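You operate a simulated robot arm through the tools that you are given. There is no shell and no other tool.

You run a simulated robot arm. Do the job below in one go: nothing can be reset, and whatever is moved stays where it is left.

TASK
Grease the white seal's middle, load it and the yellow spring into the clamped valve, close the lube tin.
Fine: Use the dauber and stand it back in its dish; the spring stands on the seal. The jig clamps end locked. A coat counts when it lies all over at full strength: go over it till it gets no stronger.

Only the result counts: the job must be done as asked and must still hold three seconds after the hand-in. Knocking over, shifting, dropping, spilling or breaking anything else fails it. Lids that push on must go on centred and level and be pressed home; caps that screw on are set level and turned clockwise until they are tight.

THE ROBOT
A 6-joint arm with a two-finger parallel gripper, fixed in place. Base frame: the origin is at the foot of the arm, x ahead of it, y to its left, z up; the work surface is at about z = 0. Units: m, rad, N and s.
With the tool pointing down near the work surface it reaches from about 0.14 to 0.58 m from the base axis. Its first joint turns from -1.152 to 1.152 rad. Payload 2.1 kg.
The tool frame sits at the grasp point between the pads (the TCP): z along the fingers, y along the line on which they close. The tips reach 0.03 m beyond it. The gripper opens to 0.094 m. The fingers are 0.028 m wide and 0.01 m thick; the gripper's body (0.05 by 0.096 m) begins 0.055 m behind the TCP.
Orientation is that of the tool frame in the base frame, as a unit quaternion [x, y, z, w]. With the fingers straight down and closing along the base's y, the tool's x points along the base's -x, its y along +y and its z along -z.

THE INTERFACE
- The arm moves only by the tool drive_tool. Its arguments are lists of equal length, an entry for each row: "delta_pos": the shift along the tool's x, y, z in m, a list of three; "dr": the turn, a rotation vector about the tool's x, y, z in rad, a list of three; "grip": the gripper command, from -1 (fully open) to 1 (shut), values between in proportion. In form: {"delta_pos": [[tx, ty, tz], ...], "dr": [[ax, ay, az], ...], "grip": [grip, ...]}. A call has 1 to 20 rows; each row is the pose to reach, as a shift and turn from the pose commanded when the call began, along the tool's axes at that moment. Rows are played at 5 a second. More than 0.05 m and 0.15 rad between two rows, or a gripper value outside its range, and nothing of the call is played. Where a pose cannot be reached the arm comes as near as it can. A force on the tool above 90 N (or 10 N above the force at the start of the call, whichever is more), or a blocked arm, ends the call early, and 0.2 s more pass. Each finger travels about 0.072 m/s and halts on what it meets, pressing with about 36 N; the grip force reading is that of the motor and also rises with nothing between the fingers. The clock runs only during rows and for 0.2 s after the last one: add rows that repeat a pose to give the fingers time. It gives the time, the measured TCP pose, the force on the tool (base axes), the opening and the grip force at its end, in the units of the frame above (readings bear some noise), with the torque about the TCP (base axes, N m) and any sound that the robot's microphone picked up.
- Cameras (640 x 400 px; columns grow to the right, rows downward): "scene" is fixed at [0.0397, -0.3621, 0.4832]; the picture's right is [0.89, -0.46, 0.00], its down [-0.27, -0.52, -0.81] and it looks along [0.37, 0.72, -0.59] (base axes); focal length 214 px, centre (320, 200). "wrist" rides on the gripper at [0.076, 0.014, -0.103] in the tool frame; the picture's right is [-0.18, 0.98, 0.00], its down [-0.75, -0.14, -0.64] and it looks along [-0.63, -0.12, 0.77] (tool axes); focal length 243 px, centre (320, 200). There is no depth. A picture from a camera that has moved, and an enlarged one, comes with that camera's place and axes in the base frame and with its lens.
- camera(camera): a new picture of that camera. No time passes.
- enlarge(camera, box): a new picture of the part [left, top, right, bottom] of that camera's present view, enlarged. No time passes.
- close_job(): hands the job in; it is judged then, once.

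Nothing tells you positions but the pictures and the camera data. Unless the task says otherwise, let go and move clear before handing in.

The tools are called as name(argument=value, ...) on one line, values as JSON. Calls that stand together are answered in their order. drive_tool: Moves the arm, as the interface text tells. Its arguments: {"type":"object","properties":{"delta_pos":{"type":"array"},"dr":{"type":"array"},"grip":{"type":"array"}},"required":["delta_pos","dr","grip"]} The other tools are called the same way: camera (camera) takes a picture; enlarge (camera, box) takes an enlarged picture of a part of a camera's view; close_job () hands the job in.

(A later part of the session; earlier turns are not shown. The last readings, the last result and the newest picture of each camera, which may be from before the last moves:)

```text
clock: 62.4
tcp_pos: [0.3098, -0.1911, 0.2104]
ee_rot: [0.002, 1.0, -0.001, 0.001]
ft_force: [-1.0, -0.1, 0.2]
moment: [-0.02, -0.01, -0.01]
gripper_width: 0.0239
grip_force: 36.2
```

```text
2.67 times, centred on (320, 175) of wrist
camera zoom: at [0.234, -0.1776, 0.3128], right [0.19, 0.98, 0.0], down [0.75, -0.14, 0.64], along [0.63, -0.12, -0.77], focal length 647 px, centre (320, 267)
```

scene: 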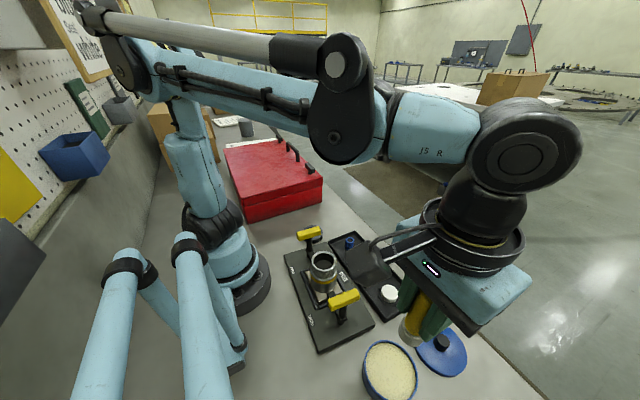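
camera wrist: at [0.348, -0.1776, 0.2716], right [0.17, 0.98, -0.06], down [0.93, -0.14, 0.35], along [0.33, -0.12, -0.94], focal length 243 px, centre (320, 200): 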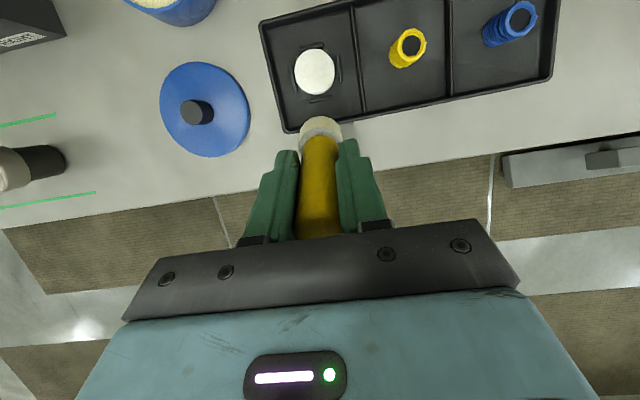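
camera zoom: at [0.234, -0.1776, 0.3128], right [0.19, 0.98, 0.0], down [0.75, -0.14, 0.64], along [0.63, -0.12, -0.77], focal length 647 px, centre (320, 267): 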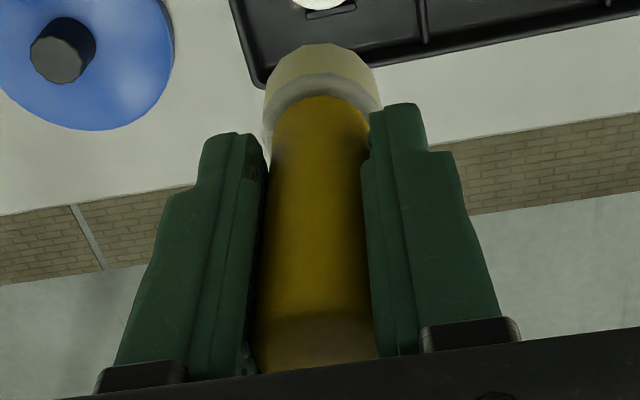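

enlarge(camera="scene", box=[372, 276, 408, 304])

enlarge(camera="wrist", box=[290, 60, 350, 115])

camera(camera="wrist")

```text
14.29 times, centred on (390, 290) of scene
camera zoom: at [0.0397, -0.3621, 0.4832], right [0.89, -0.46, 0.0], down [-0.27, -0.52, -0.81], along [0.37, 0.72, -0.59], focal length 3064 px, centre (-680, -1086)
```

zoom: 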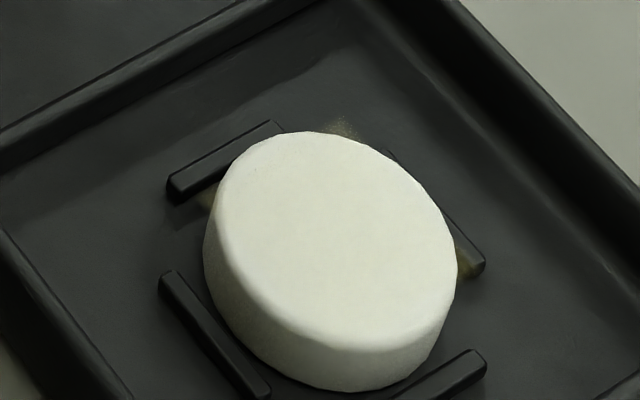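

```text
7.27 times, centred on (320, 88) of wrist
camera zoom: at [0.234, -0.1776, 0.3128], right [0.19, 0.98, 0.0], down [0.75, -0.14, 0.64], along [0.63, -0.12, -0.77], focal length 1764 px, centre (320, 1018)
```

zoom: 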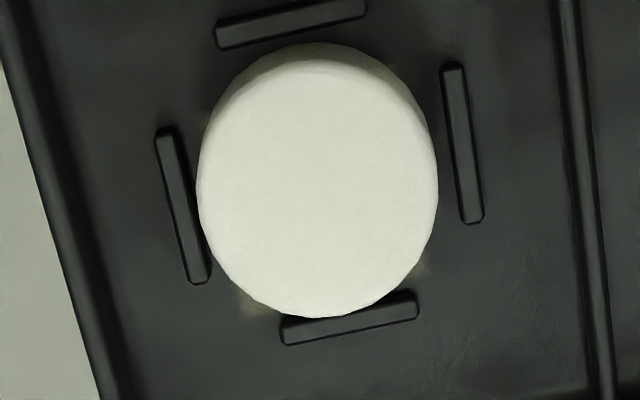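

```text
taken
camera wrist: at [0.234, -0.1776, 0.3128], right [0.19, 0.98, 0.0], down [0.75, -0.14, 0.64], along [0.63, -0.12, -0.77], focal length 243 px, centre (320, 200)
```

wrist: 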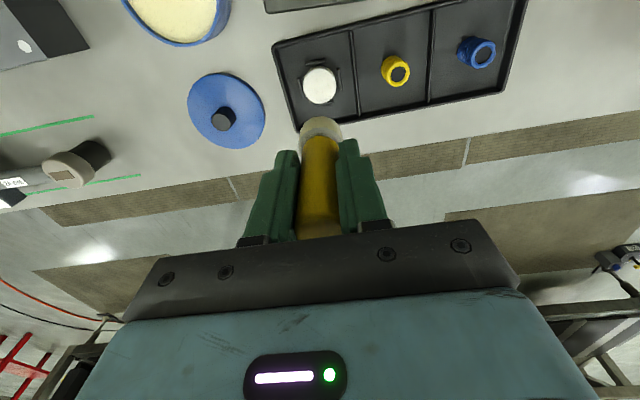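

The coat seems to be building slowly (warmer tint). I'll re-centre the pad (about 3 mm toward the arm) and do a longer series of pressed passes.

drive_tool(delta_pos=[[0.003, -0.001, 0.05], [0.003, -0.001, 0.1], [0.003, -0.001, 0.116], [0.003, -0.001, 0.1195], [0.003, -0.001, 0.1205], [0.003, -0.001, 0.121], [0.0045, -0.001, 0.121], [0.003, 0.0005, 0.121], [0.0015, -0.001, 0.121], [0.003, -0.0025, 0.121], [0.0045, -0.001, 0.121], [0.003, 0.0005, 0.121], [0.0015, -0.001, 0.121], [0.003, -0.0025, 0.121], [0.0045, -0.001, 0.121], [0.003, 0.0005, 0.121], [0.0015, -0.001, 0.121], [0.003, -0.0025, 0.121], [0.003, -0.001, 0.121], [0.003, -0.001, 0.121]], dr=[[0, 0, 0], [0, 0, 0], [0, 0, 0], [0, 0, 0], [0, 0, 0], [0, 0, 0], [0, 0, 0], [0, 0, 0], [0, 0, 0], [0, 0, 0], [0, 0, 0], [0, 0, 0], [0, 0, 0], [0, 0, 0], [0, 0, 0], [0, 0, 0], [0, 0, 0], [0, 0, 0], [0, 0, 0], [0, 0, 0]], grip=[1, 1, 1, 1, 1, 1, 1, 1, 1, 1, 1, 1, 1, 1, 1, 1, 1, 1, 1, 1])

enlarge(camera="wrist", box=[240, 60, 400, 180])

enlarge(camera="scene", box=[372, 270, 408, 306])

```text
refused: row 1 steps farther than a row can; nothing moved
```

```text
3.33 times, centred on (320, 120) of wrist
camera zoom: at [0.234, -0.1776, 0.3128], right [0.19, 0.98, 0.0], down [0.75, -0.14, 0.64], along [0.63, -0.12, -0.77], focal length 809 px, centre (320, 467)
```

zoom: 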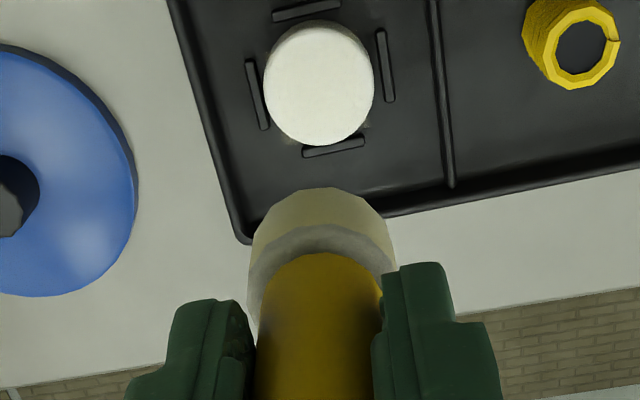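

```text
11.11 times, centred on (390, 288) of scene
camera zoom: at [0.0397, -0.3621, 0.4832], right [0.89, -0.46, 0.0], down [-0.27, -0.52, -0.81], along [0.37, 0.72, -0.59], focal length 2383 px, centre (-458, -778)
```

zoom: 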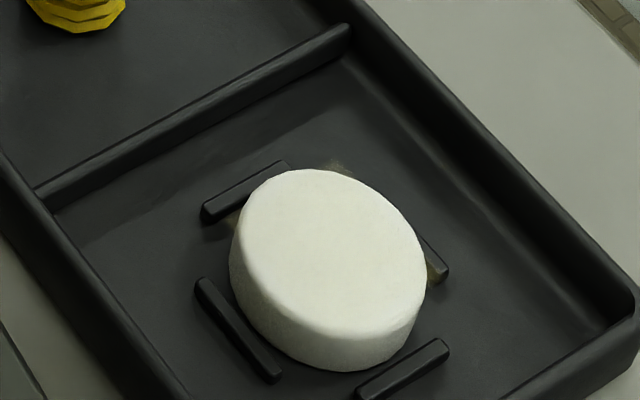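

The first step was slightly too large and nothing moved. I'll resend with smaller steps.

drive_tool(delta_pos=[[0.003, -0.001, 0.045], [0.003, -0.001, 0.09], [0.003, -0.001, 0.114], [0.003, -0.001, 0.1195], [0.003, -0.001, 0.1205], [0.003, -0.001, 0.121], [0.0045, -0.001, 0.121], [0.003, 0.0005, 0.121], [0.0015, -0.001, 0.121], [0.003, -0.0025, 0.121], [0.0045, -0.001, 0.121], [0.003, 0.0005, 0.121], [0.0015, -0.001, 0.121], [0.003, -0.0025, 0.121], [0.0045, -0.001, 0.121], [0.003, 0.0005, 0.121], [0.0015, -0.001, 0.121], [0.003, -0.0025, 0.121], [0.003, -0.001, 0.121], [0.003, -0.001, 0.121]], dr=[[0, 0, 0], [0, 0, 0], [0, 0, 0], [0, 0, 0], [0, 0, 0], [0, 0, 0], [0, 0, 0], [0, 0, 0], [0, 0, 0], [0, 0, 0], [0, 0, 0], [0, 0, 0], [0, 0, 0], [0, 0, 0], [0, 0, 0], [0, 0, 0], [0, 0, 0], [0, 0, 0], [0, 0, 0], [0, 0, 0]], grip=[1, 1, 1, 1, 1, 1, 1, 1, 1, 1, 1, 1, 1, 1, 1, 1, 1, 1, 1, 1])

enlarge(camera="wrist", box=[240, 60, 400, 180])

enlarge(camera="scene", box=[372, 270, 408, 306])

```text
clock: 66.6
tcp_pos: [0.3071, -0.1917, 0.0906]
ee_rot: [0.001, 1.0, -0.001, 0.0]
ft_force: [0.5, -0.4, -0.1]
moment: [-0.05, -0.01, -0.05]
gripper_width: 0.0241
grip_force: 36.0
```

```text
3.33 times, centred on (320, 120) of wrist
camera zoom: at [0.2311, -0.1784, 0.1923], right [0.18, 0.98, 0.0], down [0.75, -0.14, 0.64], along [0.63, -0.12, -0.77], focal length 809 px, centre (320, 467)
```

zoom: 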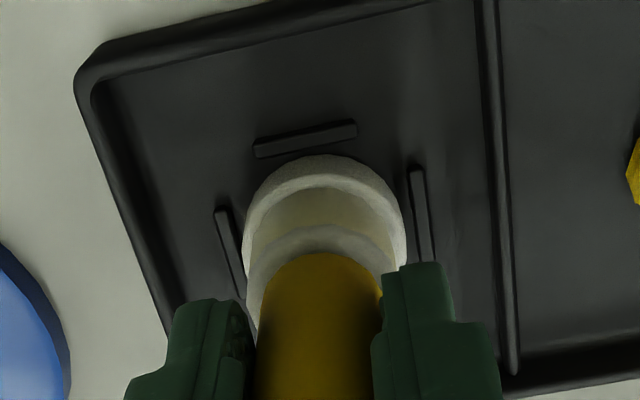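

```text
11.11 times, centred on (390, 288) of scene
camera zoom: at [0.0397, -0.3621, 0.4832], right [0.89, -0.46, 0.0], down [-0.27, -0.52, -0.81], along [0.37, 0.72, -0.59], focal length 2383 px, centre (-458, -778)
```

zoom: 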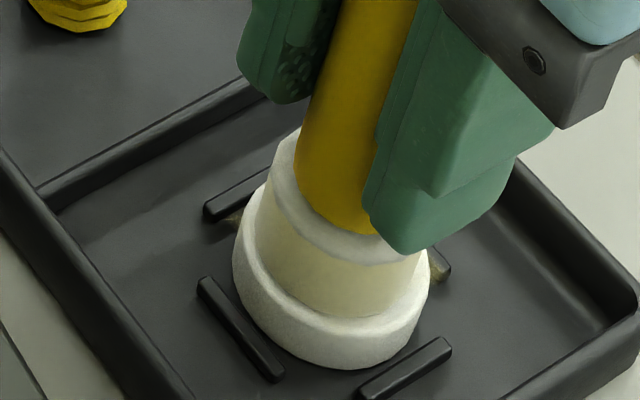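

Well centred now but no force; I'll go slightly deeper until there's contact, then rub.

drive_tool(delta_pos=[[0.0005, 0, 0.0004], [0.0005, 0, 0.0008], [0.0005, 0, 0.0008]], dr=[[0, 0, 0], [0, 0, 0], [0, 0, 0]], grip=[1, 1, 1])

```text
clock: 67.4
tcp_pos: [0.3064, -0.1931, 0.0894]
ee_rot: [0.001, 1.0, -0.001, 0.001]
ft_force: [2.0, 1.6, 21.1]
moment: [0.08, -0.21, -0.03]
gripper_width: 0.0242
grip_force: 35.9
```

drive_tool(delta_pos=[[0.0015, 0, 0.0001], [0, 0.0015, 0.0001], [-0.0015, 0, 0.0001], [0, -0.0015, 0.0001], [0.0015, 0, 0.0001], [0, 0.0015, 0.0001], [-0.0015, 0, 0.0001], [0, -0.0015, 0.0001], [0.0015, 0, 0.0002], [0, 0.0015, 0.0002], [-0.0015, 0, 0.0002], [0, -0.0015, 0.0002], [0.0015, 0, 0.0002], [0, 0.0015, 0.0002], [-0.0015, 0, 0.0002], [0, -0.0015, 0.0002], [0, 0, 0.0002], [0, 0, 0.0002]], dr=[[0, 0, 0], [0, 0, 0], [0, 0, 0], [0, 0, 0], [0, 0, 0], [0, 0, 0], [0, 0, 0], [0, 0, 0], [0, 0, 0], [0, 0, 0], [0, 0, 0], [0, 0, 0], [0, 0, 0], [0, 0, 0], [0, 0, 0], [0, 0, 0], [0, 0, 0], [0, 0, 0]], grip=[1, 1, 1, 1, 1, 1, 1, 1, 1, 1, 1, 1, 1, 1, 1, 1, 1, 1])

drive_tool(delta_pos=[[0, 0, -0.01], [0, 0, -0.04], [0, 0, -0.08], [0, 0, -0.12], [0, 0, -0.12]], dr=[[0, 0, 0], [0, 0, 0], [0, 0, 0], [0, 0, 0], [0, 0, 0]], grip=[1, 1, 1, 1, 1])

enlarge(camera="scene", box=[372, 276, 408, 304])

enlarge(camera="wrist", box=[290, 60, 350, 115])

```text
clock: 71.2
tcp_pos: [0.3064, -0.1921, 0.0882]
ee_rot: [0.001, 1.0, -0.001, 0.001]
ft_force: [1.6, -1.0, 12.4]
moment: [0.0, -0.17, 0.0]
gripper_width: 0.024
grip_force: 36.2
```

```text
clock: 72.4
tcp_pos: [0.3045, -0.1914, 0.2092]
ee_rot: [0.001, 1.0, -0.001, 0.001]
ft_force: [-0.3, 0.5, -0.3]
moment: [-0.01, 0.02, 0.01]
gripper_width: 0.0238
grip_force: 36.4
```

```text
14.29 times, centred on (390, 290) of scene
camera zoom: at [0.0397, -0.3621, 0.4832], right [0.89, -0.46, 0.0], down [-0.27, -0.52, -0.81], along [0.37, 0.72, -0.59], focal length 3064 px, centre (-680, -1086)
```

zoom: 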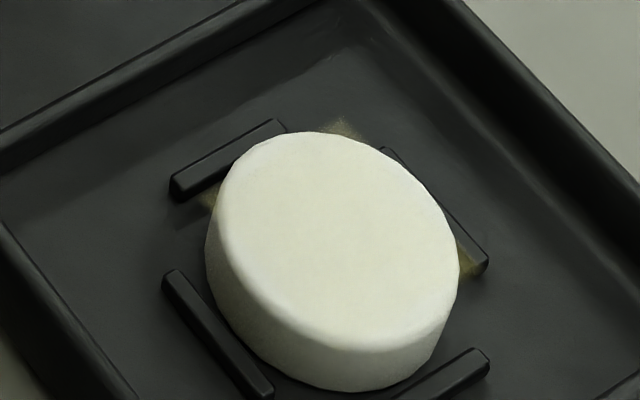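

```text
7.27 times, centred on (320, 88) of wrist
camera zoom: at [0.23, -0.1781, 0.3114], right [0.18, 0.98, 0.0], down [0.75, -0.14, 0.64], along [0.63, -0.12, -0.77], focal length 1764 px, centre (320, 1018)
```

zoom: 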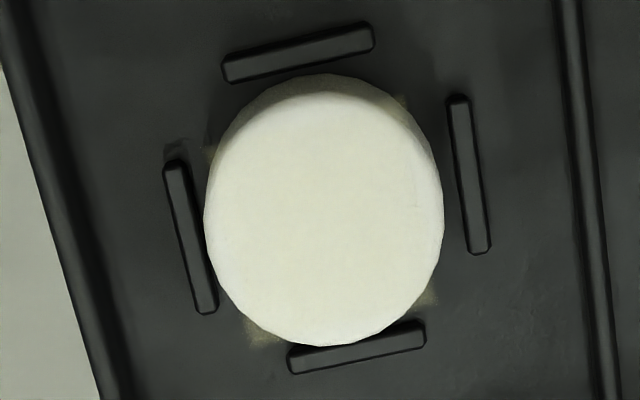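

Now the tint is clearly stronger, and the marks at the corners show the coat grid building up. Pressing with real force works, so I'll continue passes with slightly wider motion.

drive_tool(delta_pos=[[0, 0, 0.045], [0, 0, 0.09], [0, 0, 0.115], [0, 0, 0.1198], [0, 0, 0.1206], [0.003, 0, 0.1206], [0.002, 0.002, 0.1206], [0, 0.003, 0.1206], [-0.002, 0.002, 0.1206], [-0.003, 0, 0.1206], [-0.002, -0.002, 0.1208], [0, -0.003, 0.1208], [0.002, -0.002, 0.1208], [0.003, 0, 0.1208], [0, 0, 0.1208], [0, 0.003, 0.1208], [0, 0, 0.1208], [-0.003, 0, 0.1208], [0, -0.003, 0.1208], [0, 0, 0.1208]], dr=[[0, 0, 0], [0, 0, 0], [0, 0, 0], [0, 0, 0], [0, 0, 0], [0, 0, 0], [0, 0, 0], [0, 0, 0], [0, 0, 0], [0, 0, 0], [0, 0, 0], [0, 0, 0], [0, 0, 0], [0, 0, 0], [0, 0, 0], [0, 0, 0], [0, 0, 0], [0, 0, 0], [0, 0, 0], [0, 0, 0]], grip=[1, 1, 1, 1, 1, 1, 1, 1, 1, 1, 1, 1, 1, 1, 1, 1, 1, 1, 1, 1])

drive_tool(delta_pos=[[0, 0, -0.01], [0, 0, -0.04], [0, 0, -0.08], [0, 0, -0.12], [0, 0, -0.12]], dr=[[0, 0, 0], [0, 0, 0], [0, 0, 0], [0, 0, 0], [0, 0, 0]], grip=[1, 1, 1, 1, 1])

enlarge(camera="scene", box=[372, 276, 408, 304])

enlarge(camera="wrist", box=[290, 60, 350, 115])

```text
clock: 76.6
tcp_pos: [0.306, -0.1942, 0.0888]
ee_rot: [0.001, 1.0, -0.001, 0.001]
ft_force: [1.4, -4.6, 7.1]
moment: [-0.39, -0.07, -0.03]
gripper_width: 0.0241
grip_force: 35.9
```

```text
clock: 77.8
tcp_pos: [0.3054, -0.1927, 0.2081]
ee_rot: [0.001, 1.0, -0.001, 0.0]
ft_force: [0.0, -0.4, -1.8]
moment: [0.01, 0.02, 0.03]
gripper_width: 0.024
grip_force: 36.3
```

```text
14.29 times, centred on (390, 290) of scene
camera zoom: at [0.0397, -0.3621, 0.4832], right [0.89, -0.46, 0.0], down [-0.27, -0.52, -0.81], along [0.37, 0.72, -0.59], focal length 3064 px, centre (-680, -1086)
```

zoom: 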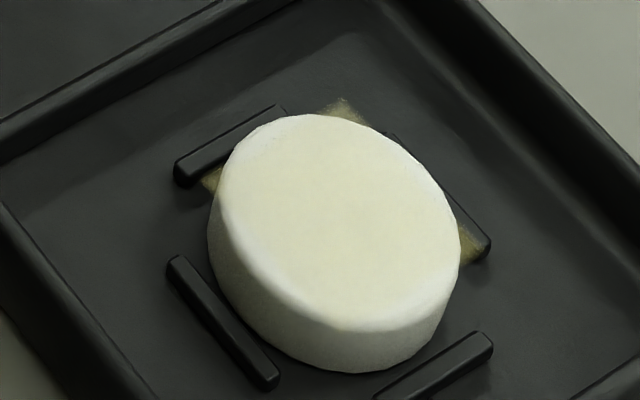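

```text
7.27 times, centred on (320, 88) of wrist
camera zoom: at [0.2303, -0.1784, 0.3104], right [0.19, 0.98, 0.0], down [0.75, -0.14, 0.64], along [0.63, -0.12, -0.77], focal length 1764 px, centre (320, 1018)
```

zoom: 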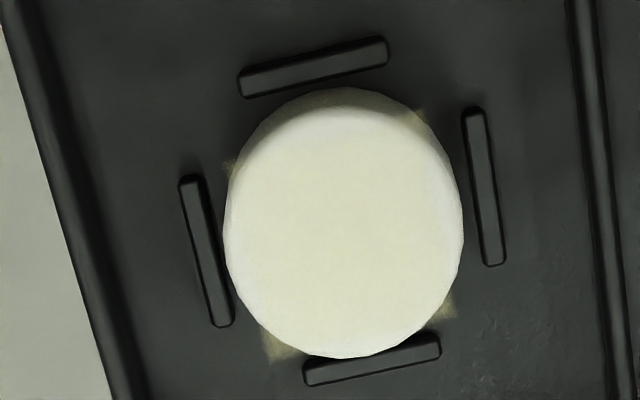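

The coat is now clearly visible as a cream patch, but the tray seems to have crept a couple of millimetres from the sideways rubbing. Let me check that against the earlier picture before continuing.

enlarge(camera="scene", box=[340, 220, 480, 340])

enlarge(camera="scene", box=[340, 240, 440, 320])

```text
3.33 times, centred on (410, 280) of scene
camera zoom: at [0.0397, -0.3621, 0.4832], right [0.89, -0.46, 0.0], down [-0.27, -0.52, -0.81], along [0.37, 0.72, -0.59], focal length 715 px, centre (20, -67)
```

zoom: 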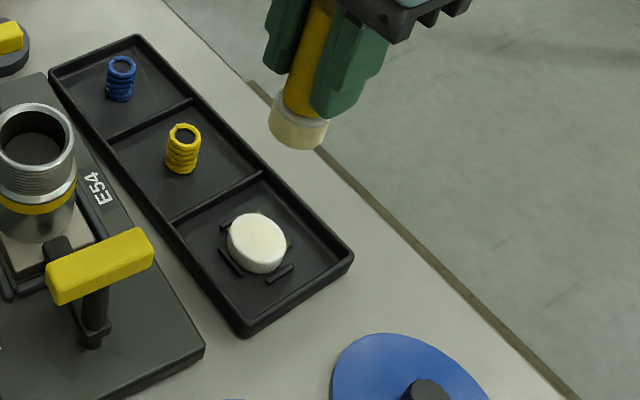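

```text
5.00 times, centred on (390, 280) of scene
camera zoom: at [0.0397, -0.3621, 0.4832], right [0.89, -0.46, 0.0], down [-0.27, -0.52, -0.81], along [0.37, 0.72, -0.59], focal length 1072 px, centre (-30, -200)
```

zoom: 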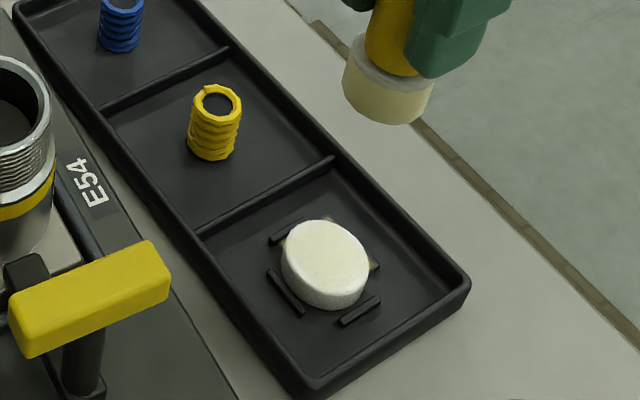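

The tray's seal end crept about 4–5 mm in x; I'll stop rubbing sideways under load and use straight press-and-lift dabs only, then set the tray back later. The seal is now at about (0.315, -0.190).

drive_tool(delta_pos=[[-0.004, 0.0015, 0.045], [-0.004, 0.0015, 0.09], [-0.004, 0.0015, 0.115], [-0.004, 0.0015, 0.12], [-0.004, 0.0015, 0.121], [-0.004, 0.0015, 0.1215], [-0.004, 0.0015, 0.1215], [-0.004, 0.0015, 0.1215]], dr=[[0, 0, 0], [0, 0, 0], [0, 0, 0], [0, 0, 0], [0, 0, 0], [0, 0, 0], [0, 0, 0], [0, 0, 0]], grip=[1, 1, 1, 1, 1, 1, 1, 1])

enlarge(camera="scene", box=[372, 270, 408, 306])

enlarge(camera="wrist", box=[240, 60, 400, 180])

```text
clock: 79.6
tcp_pos: [0.3111, -0.19, 0.0865]
ee_rot: [0.0, 1.0, 0.0, 0.001]
ft_force: [1.1, 2.7, 27.1]
moment: [0.26, -0.19, 0.0]
gripper_width: 0.0238
grip_force: 35.5
```

```text
11.11 times, centred on (390, 288) of scene
camera zoom: at [0.0396, -0.362, 0.4832], right [0.89, -0.46, 0.0], down [-0.27, -0.52, -0.81], along [0.37, 0.72, -0.59], focal length 2383 px, centre (-458, -778)
```

zoom: 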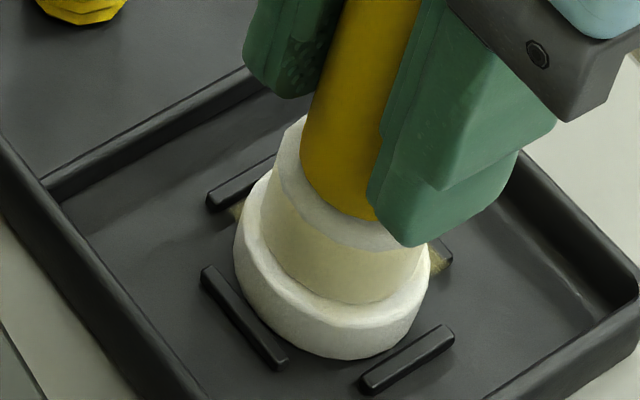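

```text
3.33 times, centred on (320, 120) of wrist
camera zoom: at [0.2349, -0.1765, 0.1889], right [0.18, 0.98, 0.0], down [0.75, -0.14, 0.64], along [0.63, -0.12, -0.76], focal length 809 px, centre (320, 467)
```

zoom: 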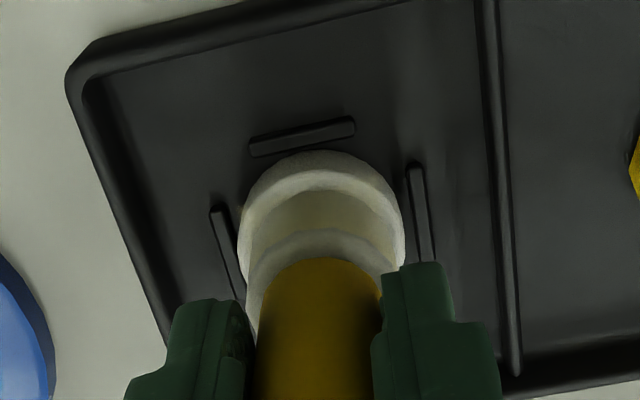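

drive_tool(delta_pos=[[0, 0, 0], [0, 0, 0], [0, 0, 0], [0, 0, 0], [0, 0, 0], [0, 0, 0], [0, 0, 0], [0, 0, 0], [0, 0, -0.01], [0, 0, -0.04], [0, 0, -0.08], [0, 0, -0.12], [0, 0, -0.12]], dr=[[0, 0, 0], [0, 0, 0], [0, 0, 0], [0, 0, 0], [0, 0, 0], [0, 0, 0], [0, 0, 0], [0, 0, 0], [0, 0, 0], [0, 0, 0], [0, 0, 0], [0, 0, 0], [0, 0, 0]], grip=[1, 1, 1, 1, 1, 1, 1, 1, 1, 1, 1, 1, 1])

enlarge(camera="scene", box=[372, 276, 408, 304])

enlarge(camera="wrist", box=[290, 60, 350, 115])

```text
clock: 82.4
tcp_pos: [0.3098, -0.1909, 0.2051]
ee_rot: [0.001, 1.0, -0.001, 0.001]
ft_force: [-0.7, -0.3, -0.1]
moment: [0.02, 0.03, -0.02]
gripper_width: 0.0239
grip_force: 36.0
```

```text
14.29 times, centred on (390, 290) of scene
camera zoom: at [0.0397, -0.3621, 0.4832], right [0.89, -0.46, 0.0], down [-0.27, -0.52, -0.81], along [0.37, 0.72, -0.59], focal length 3064 px, centre (-680, -1086)
```

zoom: 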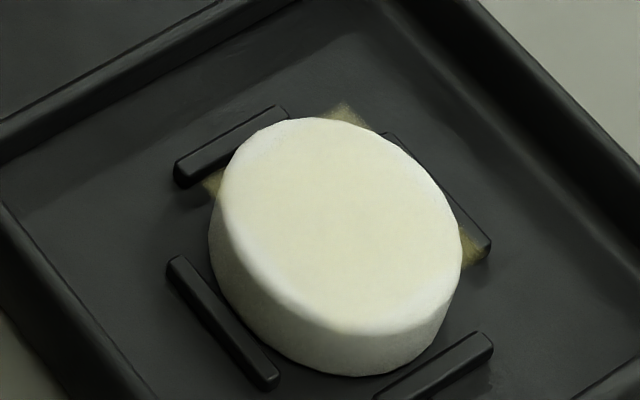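

```text
7.27 times, centred on (320, 88) of wrist
camera zoom: at [0.2336, -0.1768, 0.3078], right [0.18, 0.98, 0.0], down [0.75, -0.14, 0.64], along [0.63, -0.12, -0.77], focal length 1764 px, centre (320, 1018)
```

zoom: 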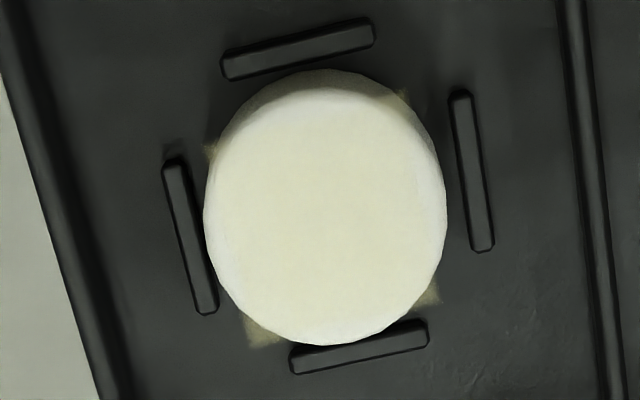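

Pressing still doesn't shift the tray, but strokes seem to be what builds the coat. I'll re-dip with a straight press, then use light one-way strokes toward -x (lifting for the return), which also nudges the tray back rather than away.

drive_tool(delta_pos=[[0.03, -0.03, 0], [0.06, -0.06, 0], [0.09, -0.095, 0], [0.106, -0.114, 0], [0.106, -0.114, 0.04], [0.106, -0.114, 0.08], [0.106, -0.114, 0.098], [0.106, -0.114, 0.102], [0.106, -0.114, 0.104], [0.106, -0.114, 0.105], [0.106, -0.114, 0.105]], dr=[[0, 0, 0], [0, 0, 0], [0, 0, 0], [0, 0, 0], [0, 0, 0], [0, 0, 0], [0, 0, 0], [0, 0, 0], [0, 0, 0], [0, 0, 0], [0, 0, 0]], grip=[1, 1, 1, 1, 1, 1, 1, 1, 1, 1, 1])

enlarge(camera="wrist", box=[240, 40, 400, 160])

```text
clock: 84.8
tcp_pos: [0.2034, -0.306, 0.1026]
ee_rot: [0.001, 1.0, -0.001, 0.001]
ft_force: [0.3, 0.6, 1.0]
moment: [0.02, 0.0, -0.01]
gripper_width: 0.0238
grip_force: 36.4
```

```text
3.33 times, centred on (320, 100) of wrist
camera zoom: at [0.128, -0.2919, 0.2045], right [0.18, 0.98, 0.0], down [0.75, -0.14, 0.64], along [0.63, -0.12, -0.77], focal length 809 px, centre (320, 533)
```

zoom: 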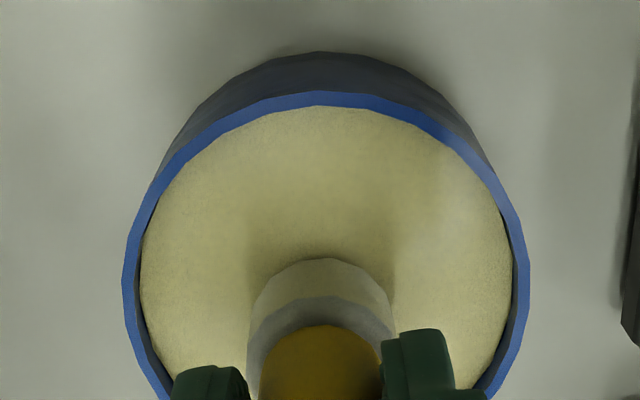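

drive_tool(delta_pos=[[0, 0, 0.001], [0, 0, 0.002], [0, 0, 0.0025], [0, 0, 0.0025], [0, 0, 0.0025]], dr=[[0, 0, 0], [0, 0, 0], [0, 0, 0], [0, 0, 0], [0, 0, 0]], grip=[1, 1, 1, 1, 1])

```text
clock: 86.0
tcp_pos: [0.2041, -0.3051, 0.0988]
ee_rot: [0.0, 1.0, -0.001, 0.001]
ft_force: [-3.4, -1.3, 27.0]
moment: [-0.07, 0.1, 0.01]
gripper_width: 0.0241
grip_force: 35.6
```

drive_tool(delta_pos=[[0, 0, -0.01], [0, 0, -0.05], [0, 0, -0.09], [-0.03, 0.03, -0.1], [-0.06, 0.065, -0.1], [-0.09, 0.1, -0.09], [-0.107, 0.114, -0.05], [-0.107, 0.114, -0.01], [-0.107, 0.114, 0.005], [-0.107, 0.114, 0.011], [-0.107, 0.114, 0.0125], [-0.107, 0.114, 0.0125]], dr=[[0, 0, 0], [0, 0, 0], [0, 0, 0], [0, 0, 0], [0, 0, 0], [0, 0, 0], [0, 0, 0], [0, 0, 0], [0, 0, 0], [0, 0, 0], [0, 0, 0], [0, 0, 0]], grip=[1, 1, 1, 1, 1, 1, 1, 1, 1, 1, 1, 1])

enlarge(camera="wrist", box=[240, 60, 400, 180])

enlarge(camera="scene", box=[372, 270, 408, 306])

```text
clock: 88.6
tcp_pos: [0.3112, -0.1918, 0.0853]
ee_rot: [0.001, 1.0, -0.001, 0.001]
ft_force: [0.2, -0.2, 0.6]
moment: [0.02, -0.04, 0.05]
gripper_width: 0.0241
grip_force: 36.0
```

```text
3.33 times, centred on (320, 120) of wrist
camera zoom: at [0.2355, -0.1786, 0.1889], right [0.19, 0.98, 0.0], down [0.75, -0.14, 0.64], along [0.63, -0.12, -0.77], focal length 809 px, centre (320, 467)
```

zoom: 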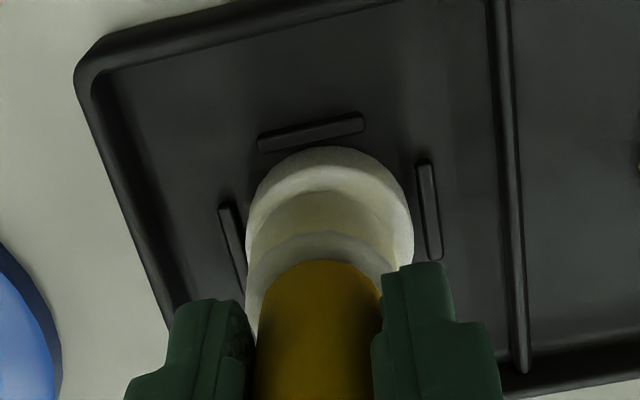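

```text
11.11 times, centred on (390, 288) of scene
camera zoom: at [0.0397, -0.3621, 0.4832], right [0.89, -0.46, 0.0], down [-0.27, -0.52, -0.81], along [0.37, 0.72, -0.59], focal length 2383 px, centre (-458, -778)
```

zoom: 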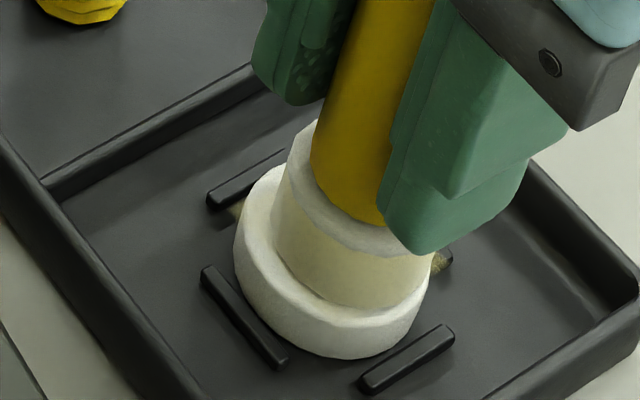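

drive_tool(delta_pos=[[0, 0.0015, 0.0004], [0, 0.0015, 0.0008], [0.002, 0.0015, 0.0008], [0.004, 0.0015, 0.0008], [0.006, 0.0015, 0.0008]], dr=[[0, 0, 0], [0, 0, 0], [0, 0, 0], [0, 0, 0], [0, 0, 0]], grip=[1, 1, 1, 1, 1])

enlarge(camera="scene", box=[372, 270, 408, 306])

```text
clock: 89.8
tcp_pos: [0.3062, -0.1899, 0.0872]
ee_rot: [0.0, 1.0, 0.0, 0.002]
ft_force: [7.1, 0.7, 15.8]
moment: [0.05, -0.64, 0.03]
gripper_width: 0.0238
grip_force: 35.8
```

```text
11.11 times, centred on (390, 288) of scene
camera zoom: at [0.0396, -0.3621, 0.4832], right [0.89, -0.46, 0.0], down [-0.27, -0.52, -0.81], along [0.37, 0.72, -0.59], focal length 2383 px, centre (-458, -778)
```

zoom: 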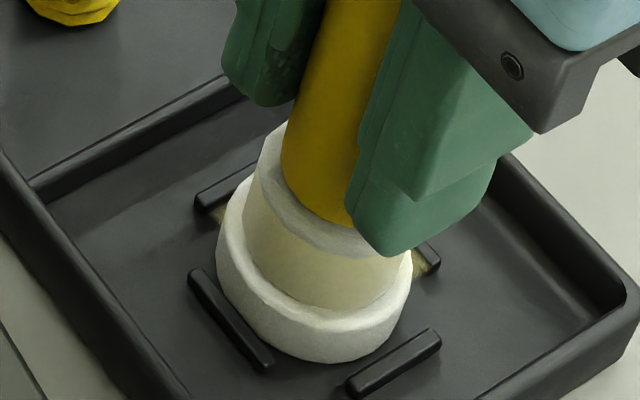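

The -x stroke dragged the tray back about 3 mm. I'll lift and check both tray position and coat.

drive_tool(delta_pos=[[0, 0, -0.01], [0, 0, -0.04], [0, 0, -0.08], [0, 0, -0.12], [0, 0, -0.12]], dr=[[0, 0, 0], [0, 0, 0], [0, 0, 0], [0, 0, 0], [0, 0, 0]], grip=[1, 1, 1, 1, 1])

enlarge(camera="scene", box=[372, 276, 408, 304])

enlarge(camera="wrist", box=[290, 60, 350, 115])

enlarge(camera="scene", box=[340, 220, 480, 340])

```text
clock: 91.0
tcp_pos: [0.3054, -0.1903, 0.2059]
ee_rot: [0.002, 1.0, 0.0, 0.001]
ft_force: [0.3, -0.1, -0.4]
moment: [-0.01, 0.01, -0.01]
gripper_width: 0.0241
grip_force: 36.0
```

```text
14.29 times, centred on (390, 290) of scene
camera zoom: at [0.0397, -0.3621, 0.4832], right [0.89, -0.46, 0.0], down [-0.27, -0.52, -0.81], along [0.37, 0.72, -0.59], focal length 3064 px, centre (-680, -1086)
```

zoom: 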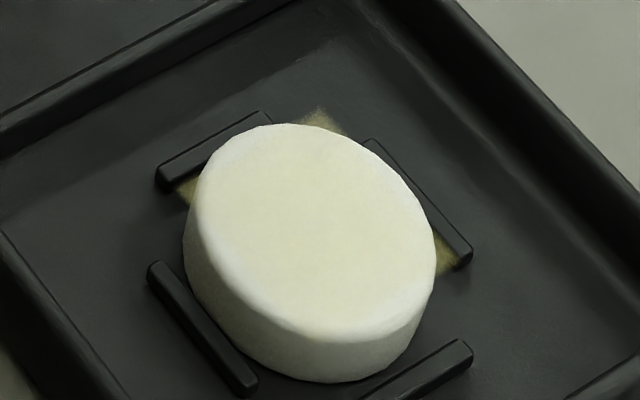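

```text
7.27 times, centred on (320, 88) of wrist
camera zoom: at [0.2295, -0.1758, 0.3083], right [0.18, 0.98, 0.0], down [0.75, -0.14, 0.64], along [0.63, -0.12, -0.77], focal length 1764 px, centre (320, 1018)
```

zoom: 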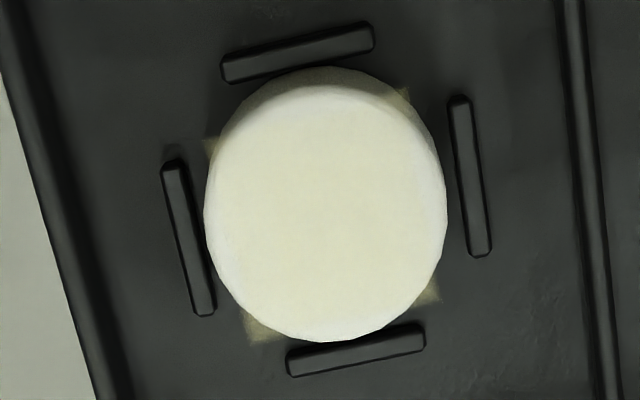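

```text
3.33 times, centred on (410, 280) of scene
camera zoom: at [0.0397, -0.3621, 0.4832], right [0.89, -0.46, 0.0], down [-0.27, -0.52, -0.81], along [0.37, 0.72, -0.59], focal length 715 px, centre (20, -67)
```

zoom: 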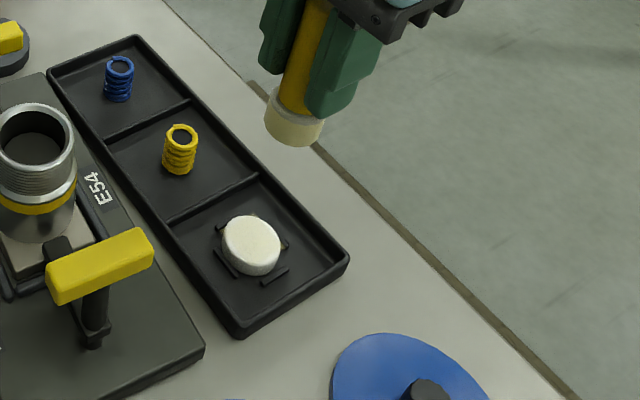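

The tray is back within about 1–2 mm of its original place, and the coat is visibly stronger after the fresh dip. Now I'll press at the centre and twist the pad about its own axis, which rubs without pushing the tray.

drive_tool(delta_pos=[[0, -0.0008, 0.045], [0, -0.0008, 0.09], [0, -0.0008, 0.115], [0, -0.0008, 0.1195], [0, -0.0008, 0.1203], [0, -0.0008, 0.1203], [0, -0.0008, 0.1203], [0, -0.0008, 0.1203], [0, -0.0008, 0.1203], [0, -0.0008, 0.1203], [0, -0.0008, 0.1203], [0, -0.0008, 0.1203], [0, -0.0008, 0.1203], [0, -0.0008, 0.1203], [0, -0.0008, 0.1203], [0, -0.0008, 0.1203], [0, -0.0008, 0.1203], [0, -0.0008, 0.1203]], dr=[[0, 0, 0], [0, 0, 0], [0, 0, 0], [0, 0, 0], [0, 0, 0], [0, 0, 0.14], [0, 0, 0.28], [0, 0, 0.4], [0, 0, 0.28], [0, 0, 0.14], [0, 0, 0], [0, 0, -0.14], [0, 0, -0.28], [0, 0, -0.4], [0, 0, -0.28], [0, 0, -0.14], [0, 0, 0], [0, 0, 0]], grip=[1, 1, 1, 1, 1, 1, 1, 1, 1, 1, 1, 1, 1, 1, 1, 1, 1, 1])

enlarge(camera="scene", box=[372, 270, 408, 306])

enlarge(camera="wrist", box=[240, 60, 400, 180])

```text
clock: 94.8
tcp_pos: [0.3057, -0.1907, 0.0846]
ee_rot: [0.002, 1.0, -0.001, 0.0]
ft_force: [-0.7, 0.5, -1.2]
moment: [0.0, 0.0, -0.01]
gripper_width: 0.024
grip_force: 36.6
```

```text
11.11 times, centred on (390, 288) of scene
camera zoom: at [0.0397, -0.3621, 0.4832], right [0.89, -0.46, 0.0], down [-0.27, -0.52, -0.81], along [0.37, 0.72, -0.59], focal length 2383 px, centre (-458, -778)
```

zoom: 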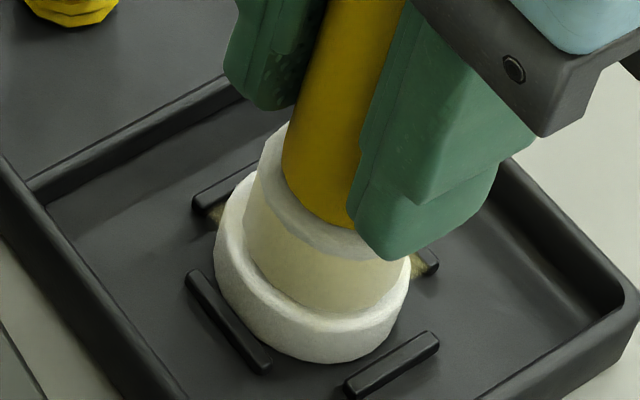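

```text
3.33 times, centred on (320, 120) of wrist
camera zoom: at [0.2302, -0.1764, 0.1881], right [0.19, 0.98, 0.0], down [0.75, -0.14, 0.64], along [0.63, -0.12, -0.77], focal length 809 px, centre (320, 467)
```

zoom: 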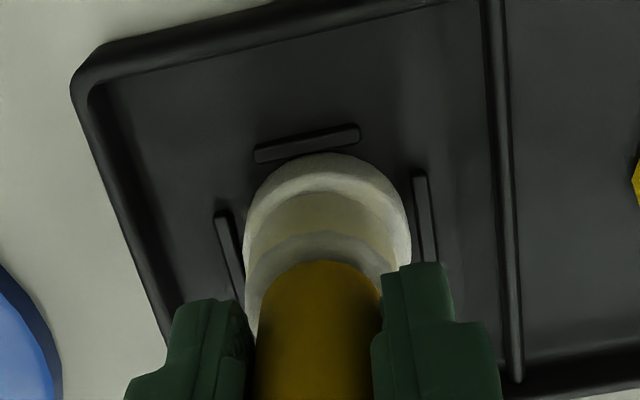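

drive_tool(delta_pos=[[0, 0, 0.0005], [0, 0, 0.001], [0, 0, 0.001], [0, 0, 0.001], [0, 0, 0.001], [0, 0, 0.0012], [0, 0, 0.0012], [0, 0, 0.0012], [0, 0, 0.0012], [0, 0, 0.0014], [0, 0, 0.0014], [0, 0, 0.0014], [0, 0, 0.0014], [0, 0, 0.0014], [0, 0, 0.0014]], dr=[[0, 0, 0], [0, 0, 0], [0, 0, 0.14], [0, 0, 0.28], [0, 0, 0.4], [0, 0, 0.28], [0, 0, 0.14], [0, 0, 0], [0, 0, -0.14], [0, 0, -0.28], [0, 0, -0.4], [0, 0, -0.28], [0, 0, -0.14], [0, 0, 0], [0, 0, 0]], grip=[1, 1, 1, 1, 1, 1, 1, 1, 1, 1, 1, 1, 1, 1, 1])

drive_tool(delta_pos=[[0, 0, -0.01], [0, 0, -0.04], [0, 0, -0.08], [0, 0, -0.12], [0, 0, -0.12]], dr=[[0, 0, 0], [0, 0, 0], [0, 0, 0], [0, 0, 0], [0, 0, 0]], grip=[1, 1, 1, 1, 1])

enlarge(camera="scene", box=[372, 276, 408, 304])

enlarge(camera="wrist", box=[290, 60, 350, 115])

```text
clock: 98.0
tcp_pos: [0.304, -0.19, 0.0842]
ee_rot: [0.002, 1.0, 0.001, 0.001]
ft_force: [1.6, 2.2, 13.1]
moment: [0.19, -0.12, -0.02]
gripper_width: 0.0237
grip_force: 36.0
```

```text
clock: 99.2
tcp_pos: [0.3022, -0.1912, 0.206]
ee_rot: [0.001, 1.0, -0.001, 0.0]
ft_force: [0.0, 0.4, -1.1]
moment: [0.03, -0.02, 0.02]
gripper_width: 0.024
grip_force: 36.1
```

```text
14.29 times, centred on (390, 290) of scene
camera zoom: at [0.0397, -0.3621, 0.4832], right [0.89, -0.46, 0.0], down [-0.27, -0.52, -0.81], along [0.37, 0.72, -0.59], focal length 3064 px, centre (-680, -1086)
```

zoom: 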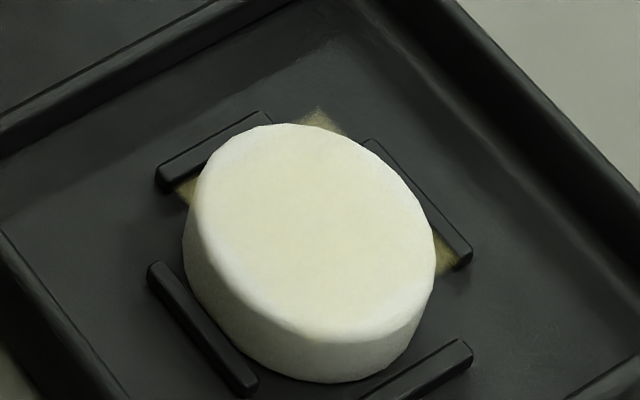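

```text
7.27 times, centred on (320, 88) of wrist
camera zoom: at [0.2274, -0.1761, 0.3087], right [0.19, 0.98, 0.0], down [0.75, -0.14, 0.64], along [0.63, -0.12, -0.77], focal length 1764 px, centre (320, 1018)
```

zoom: 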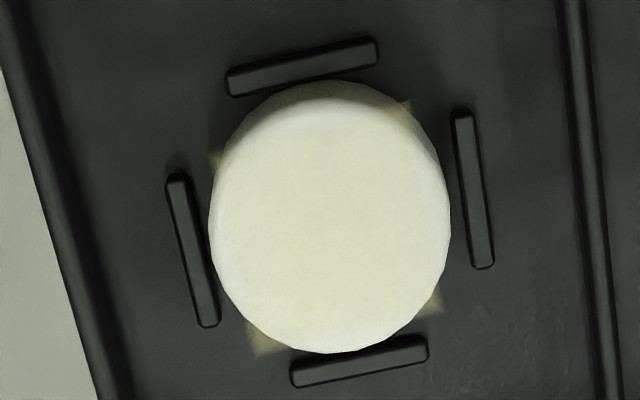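

enlarge(camera="scene", box=[382, 284, 392, 292])

enlarge(camera="scene", box=[385, 365, 395, 373])

enlarge(camera="scene", box=[396, 240, 410, 250])

```text
16.00 times, centred on (387, 288) of scene
camera zoom: at [0.0397, -0.3621, 0.4832], right [0.89, -0.46, 0.0], down [-0.27, -0.52, -0.81], along [0.37, 0.72, -0.59], focal length 3432 px, centre (-752, -1208)
```

zoom: 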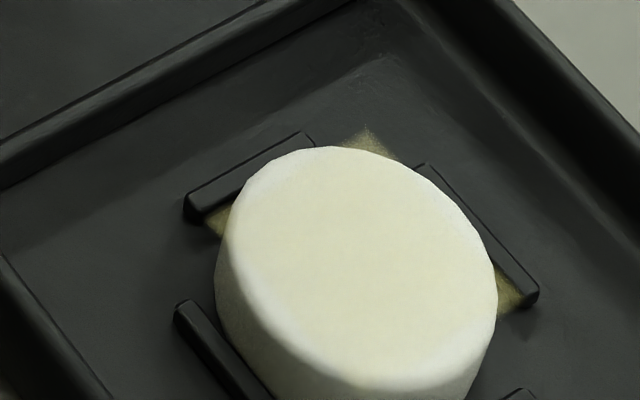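

```text
16.00 times, centred on (390, 369) of scene
camera zoom: at [0.0397, -0.3621, 0.4832], right [0.89, -0.46, 0.0], down [-0.27, -0.52, -0.81], along [0.37, 0.72, -0.59], focal length 3432 px, centre (-800, -2504)
```

zoom: 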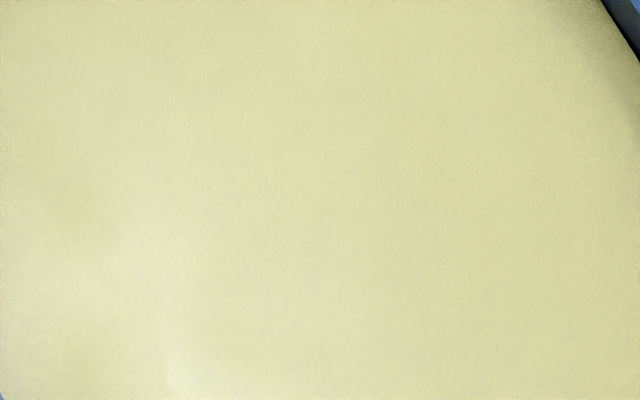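

```text
16.00 times, centred on (403, 245) of scene
camera zoom: at [0.0397, -0.3621, 0.4832], right [0.89, -0.46, 0.0], down [-0.27, -0.52, -0.81], along [0.37, 0.72, -0.59], focal length 3432 px, centre (-1008, -520)
```

zoom: 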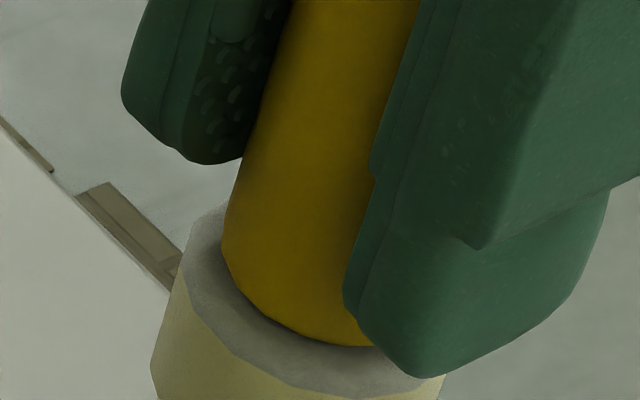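

The tin's grease is yellower than the seal's coat, so it's perhaps half strength. I'll dip again with a straight press, then do light strokes.

drive_tool(delta_pos=[[0.03, -0.03, 0], [0.06, -0.06, 0], [0.09, -0.095, 0], [0.0994, -0.1154, 0], [0.0994, -0.1154, 0.04], [0.0994, -0.1154, 0.08], [0.0994, -0.1154, 0.1], [0.0994, -0.1154, 0.105], [0.0994, -0.1154, 0.107], [0.0994, -0.1154, 0.108], [0.0994, -0.1154, 0.109], [0.0994, -0.1154, 0.109], [0.0994, -0.1154, 0.109]], dr=[[0, 0, 0], [0, 0, 0], [0, 0, 0], [0, 0, 0], [0, 0, 0], [0, 0, 0], [0, 0, 0], [0, 0, 0], [0, 0, 0], [0, 0, 0], [0, 0, 0], [0, 0, 0], [0, 0, 0]], grip=[1, 1, 1, 1, 1, 1, 1, 1, 1, 1, 1, 1, 1])

enlarge(camera="wrist", box=[240, 40, 400, 160])

```text
clock: 102.0
tcp_pos: [0.2052, -0.3063, 0.0955]
ee_rot: [0.001, 1.0, 0.0, 0.001]
ft_force: [-2.9, 1.0, 26.7]
moment: [0.09, 0.05, 0.03]
gripper_width: 0.0239
grip_force: 36.2
```

```text
3.33 times, centred on (320, 100) of wrist
camera zoom: at [0.1303, -0.2918, 0.197], right [0.19, 0.98, 0.0], down [0.75, -0.14, 0.64], along [0.63, -0.12, -0.77], focal length 809 px, centre (320, 533)
```

zoom: 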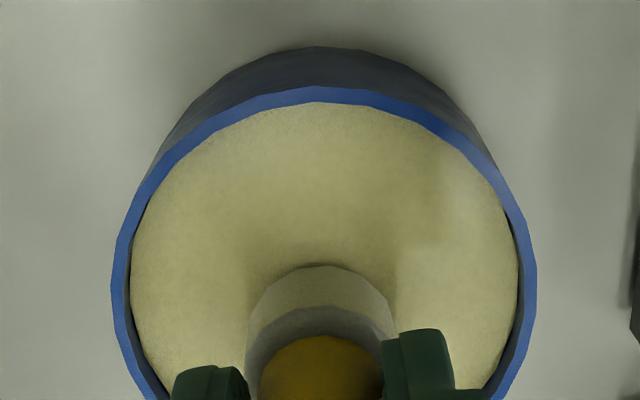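

drive_tool(delta_pos=[[0, 0, -0.01], [0, 0, -0.05], [0, 0, -0.09], [-0.03, 0.03, -0.1], [-0.06, 0.065, -0.1], [-0.09, 0.1, -0.09], [-0.1023, 0.1152, -0.05], [-0.1023, 0.1152, -0.01], [-0.1023, 0.1152, 0.005], [-0.1023, 0.1152, 0.0105], [-0.1023, 0.1152, 0.012], [-0.1023, 0.1152, 0.012]], dr=[[0, 0, 0], [0, 0, 0], [0, 0, 0], [0, 0, 0], [0, 0, 0], [0, 0, 0], [0, 0, 0], [0, 0, 0], [0, 0, 0], [0, 0, 0], [0, 0, 0], [0, 0, 0]], grip=[1, 1, 1, 1, 1, 1, 1, 1, 1, 1, 1, 1])

enlarge(camera="wrist", box=[240, 60, 400, 180])

enlarge(camera="scene", box=[372, 270, 408, 306])

```text
clock: 104.6
tcp_pos: [0.3088, -0.1909, 0.0829]
ee_rot: [0.0, 1.0, -0.002, 0.002]
ft_force: [-1.0, -0.6, -0.9]
moment: [0.01, 0.0, -0.01]
gripper_width: 0.0242
grip_force: 35.9
```

```text
3.33 times, centred on (320, 120) of wrist
camera zoom: at [0.2328, -0.1773, 0.185], right [0.18, 0.98, 0.0], down [0.75, -0.14, 0.64], along [0.63, -0.12, -0.77], focal length 809 px, centre (320, 467)
```

zoom: 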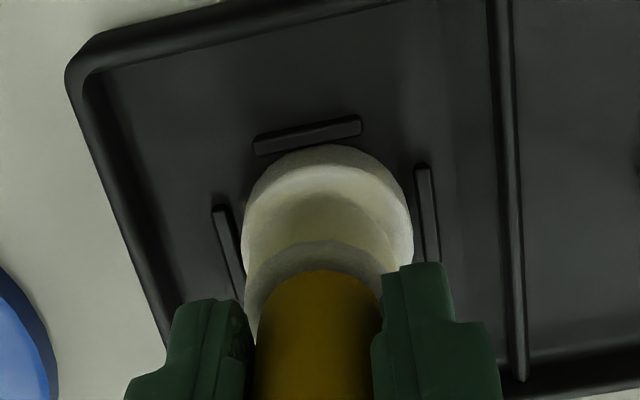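

```text
11.11 times, centred on (390, 288) of scene
camera zoom: at [0.0397, -0.3621, 0.4832], right [0.89, -0.46, 0.0], down [-0.27, -0.52, -0.81], along [0.37, 0.72, -0.59], focal length 2383 px, centre (-458, -778)
```

zoom: 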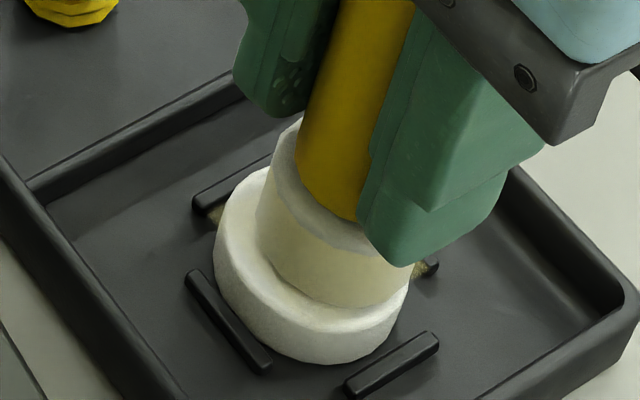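

drive_tool(delta_pos=[[0, 0.001, 0.0004]], dr=[[0, 0, 0]], grip=[1])

drive_tool(delta_pos=[[0, 0, 0.0004]], dr=[[0, 0, 0]], grip=[1])

drive_tool(delta_pos=[[0, 0, 0.0002]], dr=[[0, 0, 0]], grip=[1])

```text
clock: 105.0
tcp_pos: [0.3084, -0.1898, 0.0833]
ee_rot: [0.0, 1.0, 0.0, 0.002]
ft_force: [0.1, -0.3, -1.7]
moment: [0.0, 0.01, 0.01]
gripper_width: 0.0241
grip_force: 35.8
```

```text
clock: 105.4
tcp_pos: [0.3067, -0.1908, 0.0818]
ee_rot: [0.0, 1.0, -0.001, 0.001]
ft_force: [-0.9, -0.7, -0.4]
moment: [-0.01, 0.03, 0.0]
gripper_width: 0.024
grip_force: 35.6
```

```text
clock: 105.8
tcp_pos: [0.3085, -0.1918, 0.083]
ee_rot: [-0.001, 1.0, 0.0, 0.001]
ft_force: [-0.7, -0.2, -1.1]
moment: [-0.01, 0.01, 0.0]
gripper_width: 0.0241
grip_force: 35.9
```

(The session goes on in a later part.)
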